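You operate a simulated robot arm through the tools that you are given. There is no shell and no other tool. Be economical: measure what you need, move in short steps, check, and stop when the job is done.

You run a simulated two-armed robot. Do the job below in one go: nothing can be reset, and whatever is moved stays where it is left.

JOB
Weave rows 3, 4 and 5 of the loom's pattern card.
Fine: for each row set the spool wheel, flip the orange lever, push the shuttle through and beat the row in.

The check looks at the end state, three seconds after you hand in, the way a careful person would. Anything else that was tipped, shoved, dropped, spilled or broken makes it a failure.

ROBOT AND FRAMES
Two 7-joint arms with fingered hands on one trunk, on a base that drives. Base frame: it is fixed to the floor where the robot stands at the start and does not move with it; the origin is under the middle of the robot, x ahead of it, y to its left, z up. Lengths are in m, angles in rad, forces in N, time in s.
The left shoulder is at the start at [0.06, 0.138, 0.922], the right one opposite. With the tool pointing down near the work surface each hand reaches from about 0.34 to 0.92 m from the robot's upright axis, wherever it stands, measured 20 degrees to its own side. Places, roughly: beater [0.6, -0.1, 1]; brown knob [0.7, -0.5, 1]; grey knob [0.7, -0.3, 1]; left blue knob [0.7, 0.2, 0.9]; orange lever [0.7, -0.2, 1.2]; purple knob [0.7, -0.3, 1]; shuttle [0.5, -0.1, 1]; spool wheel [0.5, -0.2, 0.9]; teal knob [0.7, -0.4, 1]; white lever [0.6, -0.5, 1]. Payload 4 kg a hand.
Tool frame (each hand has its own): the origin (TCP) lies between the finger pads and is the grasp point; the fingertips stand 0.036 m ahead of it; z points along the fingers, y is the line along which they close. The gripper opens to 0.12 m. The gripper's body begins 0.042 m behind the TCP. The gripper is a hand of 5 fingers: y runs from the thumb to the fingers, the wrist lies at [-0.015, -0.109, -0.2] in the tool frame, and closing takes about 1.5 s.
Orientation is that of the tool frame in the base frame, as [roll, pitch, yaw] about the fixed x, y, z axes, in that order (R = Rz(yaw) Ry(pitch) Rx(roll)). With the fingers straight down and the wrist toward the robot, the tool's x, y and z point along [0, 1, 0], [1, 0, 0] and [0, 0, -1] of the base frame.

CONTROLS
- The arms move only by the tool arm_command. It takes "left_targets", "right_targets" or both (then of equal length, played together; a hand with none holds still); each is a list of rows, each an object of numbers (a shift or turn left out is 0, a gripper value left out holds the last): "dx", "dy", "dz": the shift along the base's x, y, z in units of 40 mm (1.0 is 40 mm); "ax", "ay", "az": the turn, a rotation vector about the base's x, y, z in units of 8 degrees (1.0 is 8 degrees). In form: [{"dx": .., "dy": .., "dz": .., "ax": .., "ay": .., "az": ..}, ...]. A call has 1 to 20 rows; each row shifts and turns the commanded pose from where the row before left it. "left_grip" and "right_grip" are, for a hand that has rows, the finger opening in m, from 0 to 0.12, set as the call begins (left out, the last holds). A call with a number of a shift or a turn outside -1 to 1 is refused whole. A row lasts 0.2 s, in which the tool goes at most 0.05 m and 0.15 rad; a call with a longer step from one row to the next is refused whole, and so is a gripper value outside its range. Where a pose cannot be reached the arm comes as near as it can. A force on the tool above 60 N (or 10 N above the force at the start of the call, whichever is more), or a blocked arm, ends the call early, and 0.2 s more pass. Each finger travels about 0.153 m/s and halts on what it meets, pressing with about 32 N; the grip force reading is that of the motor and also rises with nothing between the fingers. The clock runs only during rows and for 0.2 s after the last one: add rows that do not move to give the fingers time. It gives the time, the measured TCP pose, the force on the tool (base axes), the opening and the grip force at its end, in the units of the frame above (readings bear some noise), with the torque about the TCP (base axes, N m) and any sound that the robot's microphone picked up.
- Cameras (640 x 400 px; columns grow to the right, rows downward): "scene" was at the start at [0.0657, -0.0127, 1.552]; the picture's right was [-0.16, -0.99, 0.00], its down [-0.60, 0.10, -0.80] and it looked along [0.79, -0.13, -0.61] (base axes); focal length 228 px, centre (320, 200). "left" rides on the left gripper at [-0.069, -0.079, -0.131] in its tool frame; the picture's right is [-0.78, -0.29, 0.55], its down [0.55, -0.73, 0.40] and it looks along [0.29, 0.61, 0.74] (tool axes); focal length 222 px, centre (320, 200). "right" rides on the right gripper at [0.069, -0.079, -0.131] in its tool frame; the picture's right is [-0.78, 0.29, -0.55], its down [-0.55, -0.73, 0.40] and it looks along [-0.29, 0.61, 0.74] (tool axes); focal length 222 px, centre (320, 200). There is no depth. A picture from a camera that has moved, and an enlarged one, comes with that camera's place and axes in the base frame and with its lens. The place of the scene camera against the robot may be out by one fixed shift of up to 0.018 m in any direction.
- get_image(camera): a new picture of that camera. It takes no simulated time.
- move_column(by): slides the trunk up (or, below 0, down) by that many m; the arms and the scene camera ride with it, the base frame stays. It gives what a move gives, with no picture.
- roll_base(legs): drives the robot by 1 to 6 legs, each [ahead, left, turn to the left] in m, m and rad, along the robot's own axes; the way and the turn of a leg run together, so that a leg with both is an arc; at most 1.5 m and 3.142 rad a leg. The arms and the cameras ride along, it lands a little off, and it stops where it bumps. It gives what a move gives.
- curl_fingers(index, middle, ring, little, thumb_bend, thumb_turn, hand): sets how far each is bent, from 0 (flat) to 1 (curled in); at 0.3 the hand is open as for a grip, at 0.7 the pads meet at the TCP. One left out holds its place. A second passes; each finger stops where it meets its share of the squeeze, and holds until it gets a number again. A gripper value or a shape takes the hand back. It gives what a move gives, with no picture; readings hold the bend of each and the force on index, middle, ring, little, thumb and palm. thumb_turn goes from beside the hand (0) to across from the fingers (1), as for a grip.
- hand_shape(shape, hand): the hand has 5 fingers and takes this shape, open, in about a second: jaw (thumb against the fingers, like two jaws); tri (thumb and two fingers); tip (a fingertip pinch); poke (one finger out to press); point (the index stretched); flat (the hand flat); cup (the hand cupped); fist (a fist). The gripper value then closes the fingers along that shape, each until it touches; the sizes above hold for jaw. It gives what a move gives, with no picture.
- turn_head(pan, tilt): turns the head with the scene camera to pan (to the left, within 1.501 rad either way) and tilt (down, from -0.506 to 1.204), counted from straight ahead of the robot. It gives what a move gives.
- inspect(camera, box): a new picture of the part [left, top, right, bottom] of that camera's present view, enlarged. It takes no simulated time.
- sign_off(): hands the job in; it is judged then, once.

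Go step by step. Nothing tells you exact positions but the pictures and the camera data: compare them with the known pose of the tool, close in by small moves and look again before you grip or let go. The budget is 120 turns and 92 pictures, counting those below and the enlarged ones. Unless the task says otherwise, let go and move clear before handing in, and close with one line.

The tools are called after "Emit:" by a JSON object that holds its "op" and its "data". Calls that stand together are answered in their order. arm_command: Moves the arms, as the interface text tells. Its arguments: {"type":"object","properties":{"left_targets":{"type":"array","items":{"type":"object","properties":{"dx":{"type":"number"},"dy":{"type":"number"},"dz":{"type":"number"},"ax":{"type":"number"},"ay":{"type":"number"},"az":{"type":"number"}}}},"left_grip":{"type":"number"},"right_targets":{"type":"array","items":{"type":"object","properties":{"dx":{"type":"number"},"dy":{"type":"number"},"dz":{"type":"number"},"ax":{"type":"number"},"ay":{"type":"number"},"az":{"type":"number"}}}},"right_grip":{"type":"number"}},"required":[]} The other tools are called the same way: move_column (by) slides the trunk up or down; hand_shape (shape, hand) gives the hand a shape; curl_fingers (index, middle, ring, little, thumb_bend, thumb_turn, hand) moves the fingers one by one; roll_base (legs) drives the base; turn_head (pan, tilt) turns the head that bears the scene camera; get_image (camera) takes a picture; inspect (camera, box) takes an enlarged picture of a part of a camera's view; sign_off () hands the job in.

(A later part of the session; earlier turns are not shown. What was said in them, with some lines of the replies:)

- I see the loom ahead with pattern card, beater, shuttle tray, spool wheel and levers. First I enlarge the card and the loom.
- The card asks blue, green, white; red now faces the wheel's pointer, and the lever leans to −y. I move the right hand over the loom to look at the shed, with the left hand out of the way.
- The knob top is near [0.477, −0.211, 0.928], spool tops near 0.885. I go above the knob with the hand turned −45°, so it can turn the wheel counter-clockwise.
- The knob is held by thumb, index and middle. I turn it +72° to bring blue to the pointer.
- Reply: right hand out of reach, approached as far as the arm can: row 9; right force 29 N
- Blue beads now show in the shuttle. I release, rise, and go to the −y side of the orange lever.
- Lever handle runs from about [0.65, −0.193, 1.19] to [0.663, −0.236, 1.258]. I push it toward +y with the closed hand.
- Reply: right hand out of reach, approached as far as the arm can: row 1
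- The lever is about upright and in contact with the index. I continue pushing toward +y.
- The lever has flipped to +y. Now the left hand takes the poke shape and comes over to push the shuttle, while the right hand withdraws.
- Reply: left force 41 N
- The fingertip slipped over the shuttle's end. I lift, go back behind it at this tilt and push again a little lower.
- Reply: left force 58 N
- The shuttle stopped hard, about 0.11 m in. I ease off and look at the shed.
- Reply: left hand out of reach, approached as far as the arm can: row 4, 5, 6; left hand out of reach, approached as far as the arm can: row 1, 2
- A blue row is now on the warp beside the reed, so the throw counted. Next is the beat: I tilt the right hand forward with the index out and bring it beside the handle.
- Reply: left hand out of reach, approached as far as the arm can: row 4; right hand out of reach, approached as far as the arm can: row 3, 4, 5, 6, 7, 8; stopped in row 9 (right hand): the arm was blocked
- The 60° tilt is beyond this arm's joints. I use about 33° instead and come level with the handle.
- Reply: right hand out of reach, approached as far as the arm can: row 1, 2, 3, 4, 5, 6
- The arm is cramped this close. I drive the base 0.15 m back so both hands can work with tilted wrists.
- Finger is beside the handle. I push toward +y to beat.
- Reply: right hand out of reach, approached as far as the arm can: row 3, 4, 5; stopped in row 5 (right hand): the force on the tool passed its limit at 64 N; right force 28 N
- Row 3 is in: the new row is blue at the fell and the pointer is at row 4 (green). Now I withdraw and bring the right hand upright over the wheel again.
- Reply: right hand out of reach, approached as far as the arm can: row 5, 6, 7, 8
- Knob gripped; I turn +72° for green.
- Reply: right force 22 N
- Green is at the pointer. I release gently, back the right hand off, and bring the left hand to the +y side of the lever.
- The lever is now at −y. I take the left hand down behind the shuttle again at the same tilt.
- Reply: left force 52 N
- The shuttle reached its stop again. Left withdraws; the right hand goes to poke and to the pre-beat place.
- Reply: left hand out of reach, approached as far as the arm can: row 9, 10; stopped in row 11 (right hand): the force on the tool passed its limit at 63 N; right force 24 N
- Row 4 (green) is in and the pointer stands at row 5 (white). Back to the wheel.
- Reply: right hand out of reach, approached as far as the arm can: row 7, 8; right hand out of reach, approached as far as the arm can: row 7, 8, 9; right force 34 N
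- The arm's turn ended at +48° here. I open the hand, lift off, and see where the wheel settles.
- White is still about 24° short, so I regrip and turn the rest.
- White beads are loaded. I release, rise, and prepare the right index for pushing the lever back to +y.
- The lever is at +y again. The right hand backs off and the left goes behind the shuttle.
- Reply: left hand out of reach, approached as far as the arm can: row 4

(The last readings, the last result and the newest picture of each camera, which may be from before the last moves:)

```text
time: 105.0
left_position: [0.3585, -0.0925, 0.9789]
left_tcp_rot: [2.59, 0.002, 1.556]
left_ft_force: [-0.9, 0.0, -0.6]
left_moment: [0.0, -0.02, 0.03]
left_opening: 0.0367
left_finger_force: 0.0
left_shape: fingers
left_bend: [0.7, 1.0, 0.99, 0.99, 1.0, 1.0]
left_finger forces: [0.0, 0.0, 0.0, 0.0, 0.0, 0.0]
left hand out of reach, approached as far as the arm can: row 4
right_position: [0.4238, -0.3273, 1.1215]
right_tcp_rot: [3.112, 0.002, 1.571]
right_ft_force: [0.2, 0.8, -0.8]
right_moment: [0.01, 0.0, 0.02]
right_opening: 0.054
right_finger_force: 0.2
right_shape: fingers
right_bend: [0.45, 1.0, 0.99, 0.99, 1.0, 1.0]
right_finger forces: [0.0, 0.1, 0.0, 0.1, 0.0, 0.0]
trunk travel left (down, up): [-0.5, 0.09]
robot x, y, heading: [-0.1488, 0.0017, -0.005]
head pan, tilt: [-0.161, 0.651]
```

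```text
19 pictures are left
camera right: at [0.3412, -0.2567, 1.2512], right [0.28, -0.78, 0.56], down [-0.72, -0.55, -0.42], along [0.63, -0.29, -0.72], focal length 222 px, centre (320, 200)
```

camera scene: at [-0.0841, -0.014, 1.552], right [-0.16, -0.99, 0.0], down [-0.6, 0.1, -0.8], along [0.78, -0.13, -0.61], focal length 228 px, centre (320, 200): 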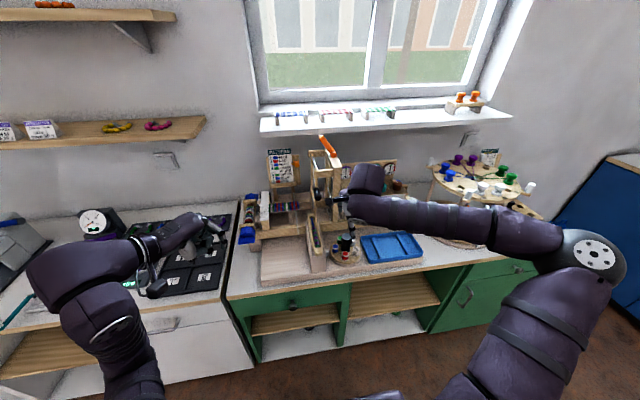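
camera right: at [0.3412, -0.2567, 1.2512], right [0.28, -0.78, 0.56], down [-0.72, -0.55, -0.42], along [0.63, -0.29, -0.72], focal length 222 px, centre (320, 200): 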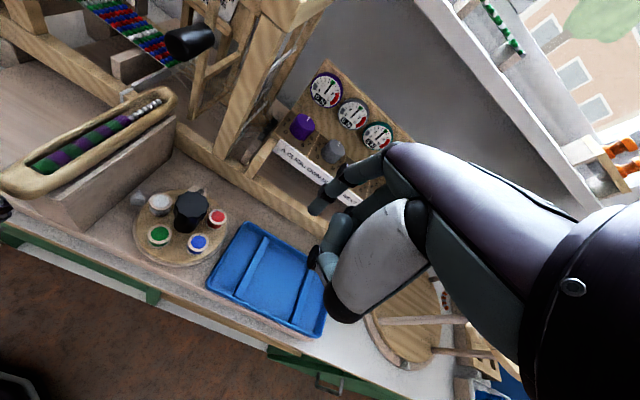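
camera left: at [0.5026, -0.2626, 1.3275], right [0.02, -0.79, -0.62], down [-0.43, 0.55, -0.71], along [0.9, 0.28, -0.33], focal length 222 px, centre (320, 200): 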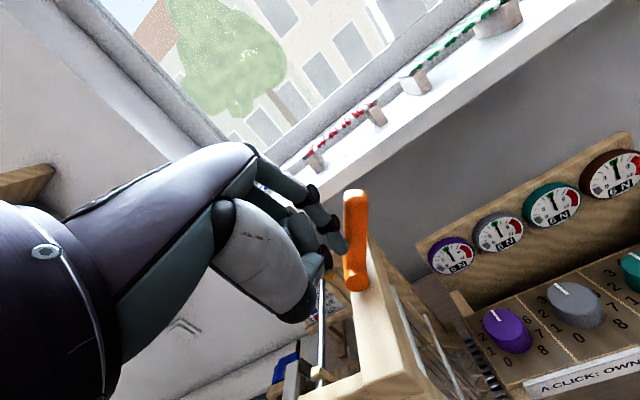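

White is loaded and the finger is behind the shuttle. I push it through.

Emit:
{"op": "arm_command", "data": {"left_targets": [{"dx": 0.5}, {"dx": 0.5}, {"dx": 0.5}, {"dx": 0.5}, {"dx": 0.5}, {"dx": 0.5}, {"dx": 0.5}, {"dx": 0.4}, {"dx": 0.3}, {}]}}

Emit:
{"op": "inspect", "data": {"camera": "right", "box": [0, 0, 260, 220]}}

```text
time: 107.2
left_position: [0.524, -0.1039, 0.9793]
left_tcp_rot: [2.596, 0.007, 1.533]
left_ft_force: [-2.7, -7.3, 4.8]
left_moment: [-0.18, 0.03, -0.15]
left_opening: 0.0372
left_finger_force: 4.4
left_shape: fingers
left_bend: [0.7, 1.0, 0.99, 0.99, 1.0, 1.0]
left_finger forces: [8.0, 0.0, 0.0, 0.0, 0.0, 0.1]
right_position: [0.4244, -0.3297, 1.1202]
right_tcp_rot: [3.117, 0.005, 1.568]
right_ft_force: [0.7, 0.3, -0.1]
right_moment: [0.01, 0.07, 0.02]
right_opening: 0.0542
right_finger_force: 0.1
right_shape: fingers
right_bend: [0.45, 1.0, 0.99, 0.99, 1.0, 1.0]
right_finger forces: [0.1, 0.1, 0.1, 0.0, 0.1, 0.0]
trunk travel left (down, up): [-0.5, 0.09]
robot x, y, heading: [-0.1514, 0.0027, -0.01]
head pan, tilt: [-0.161, 0.651]
stopped in row 10 (left hand): the force on the tool passed its limit at 61 N (the readings are from after the stop); the commanded pose is now the measured one
```

```text
1.82 times, centred on (130, 110) of right
camera zoom: at [0.3423, -0.2581, 1.2496], right [0.28, -0.78, 0.56], down [-0.73, -0.55, -0.41], along [0.63, -0.29, -0.72], focal length 404 px, centre (666, 364)
```

zoom: 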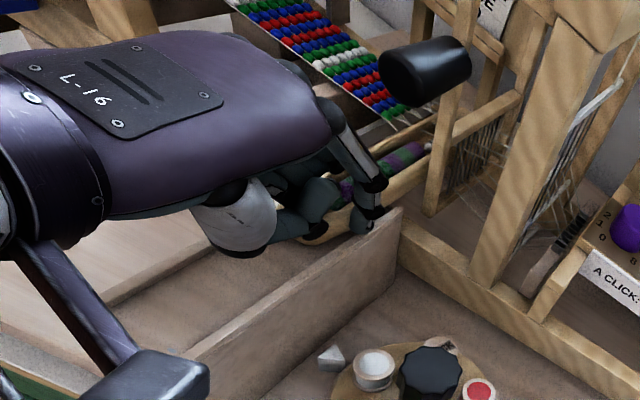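

The finger slipped to the shuttle's side. I lift straight up, move back and look.

Emit:
{"op": "arm_command", "data": {"left_targets": [{"dz": 0.5}, {"dz": 0.7}, {"dx": -0.7, "dz": 0.3}, {"dx": -0.9}, {"dx": -0.9}, {"dx": -0.9}, {"dx": -0.7}, {}]}}

Emit:
{"op": "inspect", "data": {"camera": "right", "box": [0, 0, 260, 220]}}

```text
time: 109.0
left_position: [0.3572, -0.1016, 1.0402]
left_tcp_rot: [2.595, 0.004, 1.539]
left_ft_force: [-0.1, 0.0, -0.3]
left_moment: [0.02, -0.01, 0.01]
left_opening: 0.0369
left_finger_force: 0.0
left_shape: fingers
left_bend: [0.7, 1.0, 0.99, 0.99, 1.0, 1.0]
left_finger forces: [0.0, 0.1, 0.0, 0.0, 0.0, 0.1]
right_position: [0.422, -0.3291, 1.1218]
right_tcp_rot: [3.112, 0.004, 1.568]
right_ft_force: [0.1, 0.1, -0.1]
right_moment: [-0.01, 0.01, 0.03]
right_opening: 0.0538
right_finger_force: 0.0
right_shape: fingers
right_bend: [0.45, 1.0, 0.99, 0.99, 1.0, 1.0]
right_finger forces: [0.1, 0.1, 0.1, 0.0, 0.0, 0.0]
trunk travel left (down, up): [-0.5, 0.09]
robot x, y, heading: [-0.1515, -0.0015, -0.008]
head pan, tilt: [-0.161, 0.651]
```

```text
1.82 times, centred on (130, 110) of right
camera zoom: at [0.3401, -0.2575, 1.251], right [0.28, -0.78, 0.56], down [-0.72, -0.55, -0.42], along [0.63, -0.29, -0.72], focal length 404 px, centre (666, 364)
```

zoom: 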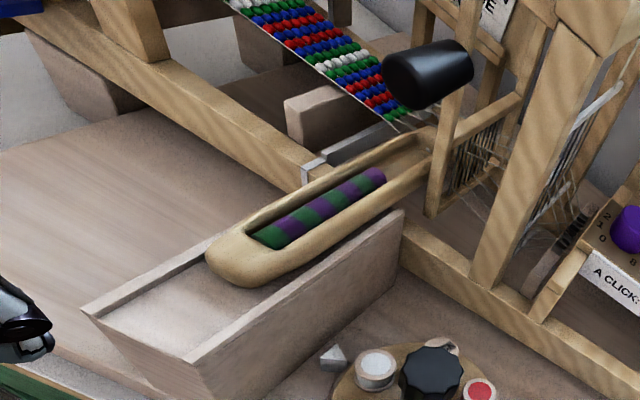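

The shuttle is empty and sliding back, so the row seems laid. Left moves clear and right goes to the pre-beat place to check.

Emit:
{"op": "arm_command", "data": {"left_targets": [{"dz": 0.4, "dy": 0.7}, {"dz": 0.4, "dy": 0.7}, {"dy": 0.7}, {"dy": 0.7}, {"dy": 0.7}, {"dy": 0.5}, {}], "right_targets": [{"dx": 0.21, "dy": 0.62, "dz": -0.13, "ay": -0.66}, {"dx": 0.21, "dy": 0.62, "dz": -0.13, "ay": -0.66}, {"dx": 0.21, "dy": 0.62, "dz": -0.13, "ay": -0.66}, {"dx": 0.21, "dy": 0.62, "dz": -0.13, "ay": -0.66}, {"dx": 0.21, "dy": 0.62, "dz": -0.13, "ay": -0.66}, {"dx": 0.21, "dy": 0.62, "dz": -0.13, "ay": -0.66}, {}]}}

Emit:
{"op": "get_image", "data": {"camera": "right"}}

```text
time: 110.6
left_position: [0.3544, 0.0053, 1.0321]
left_tcp_rot: [2.655, -0.014, 1.499]
left_ft_force: [-0.5, 0.4, 1.0]
left_moment: [-0.03, 0.0, 0.0]
left_opening: 0.0368
left_finger_force: 0.1
left_shape: fingers
left_bend: [0.7, 1.0, 0.99, 0.99, 1.0, 1.0]
left_finger forces: [0.0, 0.1, 0.0, 0.0, 0.1, 0.0]
left hand out of reach, approached as far as the arm can: row 4, 5, 6
right_position: [0.4728, -0.1792, 1.0928]
right_tcp_rot: [2.558, 0.002, 1.567]
right_ft_force: [-0.5, -0.4, 0.2]
right_moment: [0.04, 0.01, 0.03]
right_opening: 0.0538
right_finger_force: 0.1
right_shape: fingers
right_bend: [0.45, 1.0, 0.99, 0.99, 1.0, 1.0]
right_finger forces: [0.1, 0.0, 0.0, 0.0, 0.0, 0.0]
trunk travel left (down, up): [-0.5, 0.09]
robot x, y, heading: [-0.1495, -0.0002, -0.011]
head pan, tilt: [-0.161, 0.651]
```

```text
16 pictures are left
camera right: at [0.3336, -0.1084, 1.158], right [-0.06, -0.78, 0.62], down [-0.4, -0.55, -0.73], along [0.92, -0.29, -0.28], focal length 222 px, centre (320, 200)
```

right: 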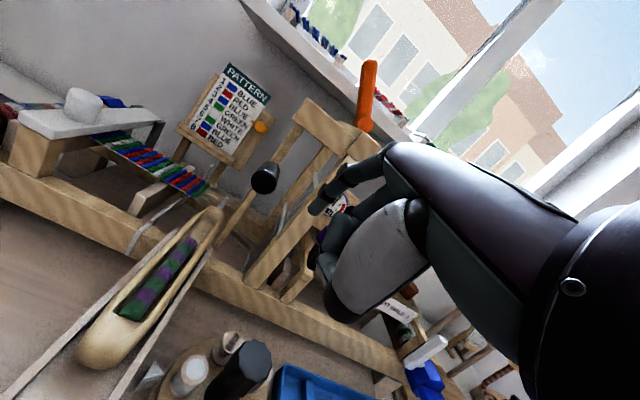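

Emit:
{"op": "arm_command", "data": {"right_targets": [{}, {}, {}, {}, {}, {}, {}, {}, {}, {}]}}

Emit:
{"op": "inspect", "data": {"camera": "right", "box": [70, 100, 310, 370]}}

```text
time: 112.8
left_position: [0.3549, 0.0041, 1.0319]
left_tcp_rot: [2.655, -0.014, 1.5]
left_ft_force: [0.0, -0.2, 0.4]
left_moment: [-0.01, -0.02, 0.01]
left_opening: 0.0367
left_finger_force: 0.1
left_shape: fingers
left_bend: [0.7, 1.0, 0.99, 0.99, 1.0, 1.0]
left_finger forces: [0.0, 0.1, 0.0, 0.0, 0.0, 0.1]
right_position: [0.472, -0.1789, 1.0918]
right_tcp_rot: [2.561, 0.001, 1.57]
right_ft_force: [0.3, -0.6, 0.0]
right_moment: [-0.01, 0.02, 0.03]
right_opening: 0.0539
right_finger_force: 0.0
right_shape: fingers
right_bend: [0.45, 1.0, 0.99, 0.99, 1.0, 1.0]
right_finger forces: [0.0, 0.1, 0.1, 0.0, 0.0, 0.0]
trunk travel left (down, up): [-0.5, 0.09]
robot x, y, heading: [-0.1494, -0.002, -0.008]
head pan, tilt: [-0.161, 0.651]
```

```text
1.48 times, centred on (190, 235) of right
camera zoom: at [0.3347, -0.1079, 1.1577], right [-0.06, -0.78, 0.62], down [-0.4, -0.55, -0.73], along [0.92, -0.29, -0.28], focal length 329 px, centre (513, 148)
```

zoom: 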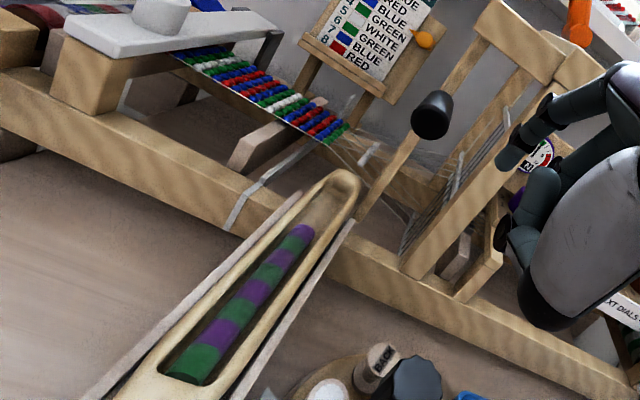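

The shuttle is home and the white row lies in the shed. Now the beat.

Emit:
{"op": "arm_command", "data": {"right_targets": [{"dx": 0.6, "dy": 0.1, "dz": -0.3}, {"dx": 0.6, "dy": 0.1, "dz": -0.3}, {"dx": 0.62}, {"dy": 0.3}, {"dy": 0.3}, {"dy": 0.25, "az": 0.7}, {"dy": 0.25, "az": 0.7}, {"dy": 0.25, "az": 0.7}, {"dy": 0.25}, {"dy": 0.25}, {"dy": 0.25}, {}]}}

Emit:
{"op": "inspect", "data": {"camera": "right", "box": [100, 60, 350, 270]}}

```text
time: 115.1
left_position: [0.3538, 0.0014, 1.032]
left_tcp_rot: [2.655, -0.012, 1.492]
left_ft_force: [1.2, 0.6, 0.0]
left_moment: [-0.05, 0.03, -0.01]
left_opening: 0.0367
left_finger_force: 0.1
left_shape: fingers
left_bend: [0.7, 1.0, 0.99, 0.99, 1.0, 1.0]
left_finger forces: [0.0, 0.0, 0.0, 0.1, 0.0, 0.0]
right_position: [0.5531, -0.1291, 1.0658]
right_tcp_rot: [2.552, 0.017, 1.803]
right_ft_force: [-4.1, -22.9, 5.9]
right_moment: [0.09, -0.26, -1.17]
right_opening: 0.0505
right_finger_force: 12.0
right_shape: fingers
right_bend: [0.48, 1.0, 0.99, 0.99, 1.0, 1.0]
right_finger forces: [23.4, 0.0, 0.0, 0.0, 0.0, 0.1]
trunk travel left (down, up): [-0.5, 0.09]
robot x, y, heading: [-0.1525, -0.005, -0.014]
head pan, tilt: [-0.161, 0.651]
stopped in row 11 (right hand): the force on the tool passed its limit at 63 N (the readings are from after the stop); the commanded pose is now the measured one
```

```text
1.90 times, centred on (225, 165) of right
camera zoom: at [0.4009, -0.0911, 1.1319], right [0.12, -0.77, 0.63], down [-0.25, -0.64, -0.73], along [0.96, -0.07, -0.27], focal length 423 px, centre (501, 267)
```

zoom: 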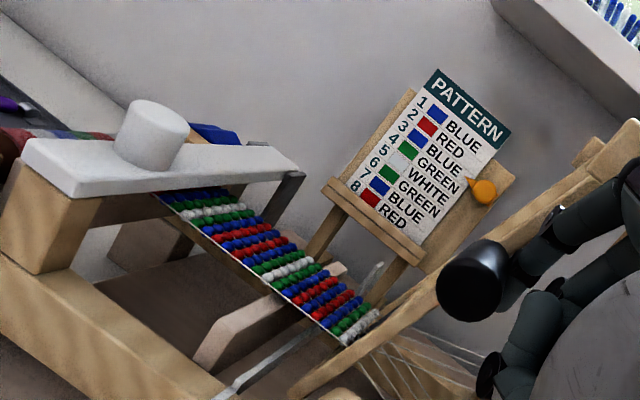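

Row 5 (white) is in. I withdraw both hands and check pointer, dials and surroundings.

Emit:
{"op": "arm_command", "data": {"right_targets": [{"dx": -0.6, "dy": -0.2}, {"dx": -0.8, "dy": -0.4}, {"dx": -0.8, "dy": -0.4, "az": -0.7}, {"dx": -0.4, "dy": -0.6, "az": -0.7}, {"dy": -0.7, "az": -0.7, "dz": 0.3}, {"ay": 0.8, "dy": -0.8, "dz": 0.3}, {"ay": 0.8, "dy": -0.8}, {"ay": 0.8, "dy": -0.8}, {"ay": 0.8, "dx": -0.3}, {}], "left_targets": [{}, {"dy": 0.5, "dz": 0.5}, {"dy": 0.5, "dz": 0.5}, {"dy": 0.7}, {"dy": 0.7}, {"dy": 0.7}, {"dy": 0.7}, {}, {}, {}]}}

Emit:
{"op": "inspect", "data": {"camera": "scene", "box": [255, 140, 405, 240]}}

Emit:
{"op": "get_image", "data": {"camera": "scene"}}

```text
time: 117.3
left_position: [0.3734, 0.1211, 1.0595]
left_tcp_rot: [2.682, -0.015, 1.489]
left_ft_force: [0.4, 0.2, -0.5]
left_moment: [-0.03, 0.0, -0.01]
left_opening: 0.037
left_finger_force: 0.1
left_shape: fingers
left_bend: [0.7, 1.0, 0.99, 0.99, 1.0, 1.0]
left_finger forces: [0.1, 0.0, 0.0, 0.1, 0.0, 0.0]
left hand out of reach, approached as far as the arm can: row 5, 6, 7
right_position: [0.4335, -0.288, 1.0866]
right_tcp_rot: [3.005, 0.032, 1.538]
right_ft_force: [-0.2, 0.7, -0.7]
right_moment: [-0.01, 0.01, 0.01]
right_opening: 0.054
right_finger_force: 0.0
right_shape: fingers
right_bend: [0.45, 1.0, 0.99, 0.99, 1.0, 1.0]
right_finger forces: [0.1, 0.1, 0.0, 0.1, 0.1, 0.0]
right hand out of reach, approached as far as the arm can: row 7, 8
trunk travel left (down, up): [-0.5, 0.09]
robot x, y, heading: [-0.1531, -0.0006, -0.016]
head pan, tilt: [-0.161, 0.651]
```

```text
4.00 times, centred on (330, 190) of scene
camera zoom: at [-0.0853, -0.0143, 1.5521], right [-0.17, -0.98, 0.0], down [-0.6, 0.1, -0.8], along [0.78, -0.14, -0.61], focal length 914 px, centre (280, 240)
```

zoom: 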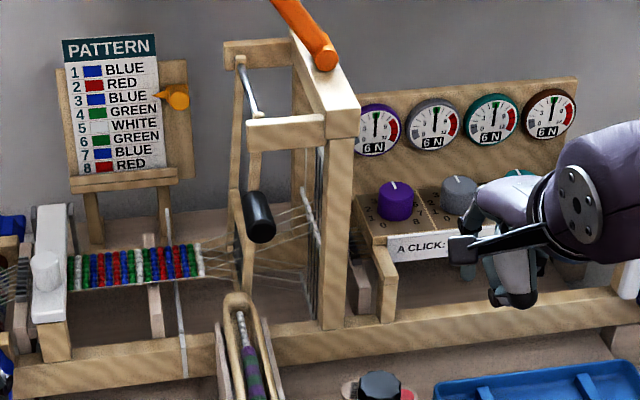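

```text
12 pictures are left
camera scene: at [-0.0853, -0.0143, 1.5521], right [-0.17, -0.98, 0.0], down [-0.6, 0.1, -0.8], along [0.78, -0.14, -0.61], focal length 228 px, centre (320, 200)
```

scene: 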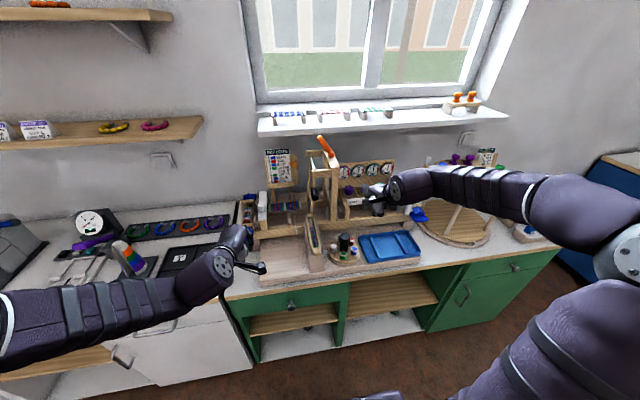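

Emit:
{"op": "inspect", "data": {"camera": "scene", "box": [262, 195, 312, 225]}}

Emit:
{"op": "inspect", "data": {"camera": "scene", "box": [335, 155, 405, 200]}}

```text
12.80 times, centred on (287, 210) of scene
camera zoom: at [-0.0853, -0.0143, 1.5521], right [-0.17, -0.98, 0.0], down [-0.6, 0.1, -0.8], along [0.78, -0.14, -0.61], focal length 2924 px, centre (742, 72)
```

zoom: 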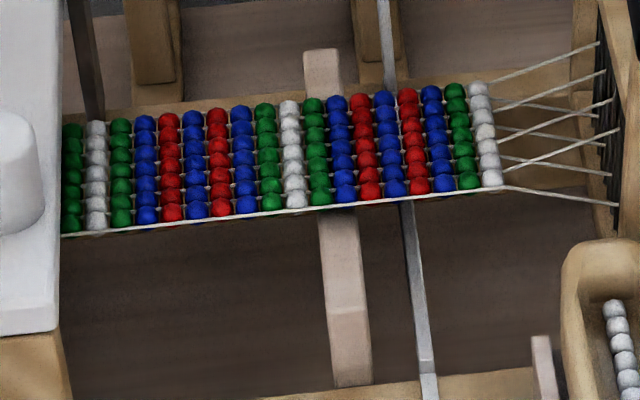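

```text
8.89 times, centred on (370, 178) of scene
camera zoom: at [-0.0853, -0.0143, 1.5521], right [-0.17, -0.98, 0.0], down [-0.6, 0.1, -0.8], along [0.78, -0.14, -0.61], focal length 2031 px, centre (-124, 400)
```

zoom: 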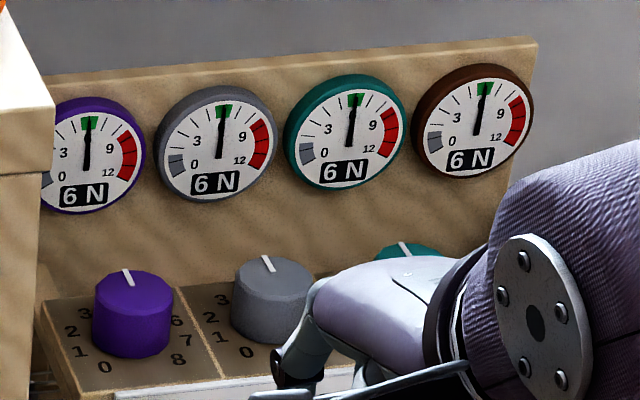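

The cloth now ends blue, green, white after the old rows, all dials read 6 N, and both hands are clear, so I hand in.

Emit:
{"op": "sign_off", "data": {}}

```text
The job is handed in.
```

Rows 3, 4 and 5 (blue, green, white) are woven and beaten in, all four dials read 6 N, and I saw nothing else moved or knocked over.
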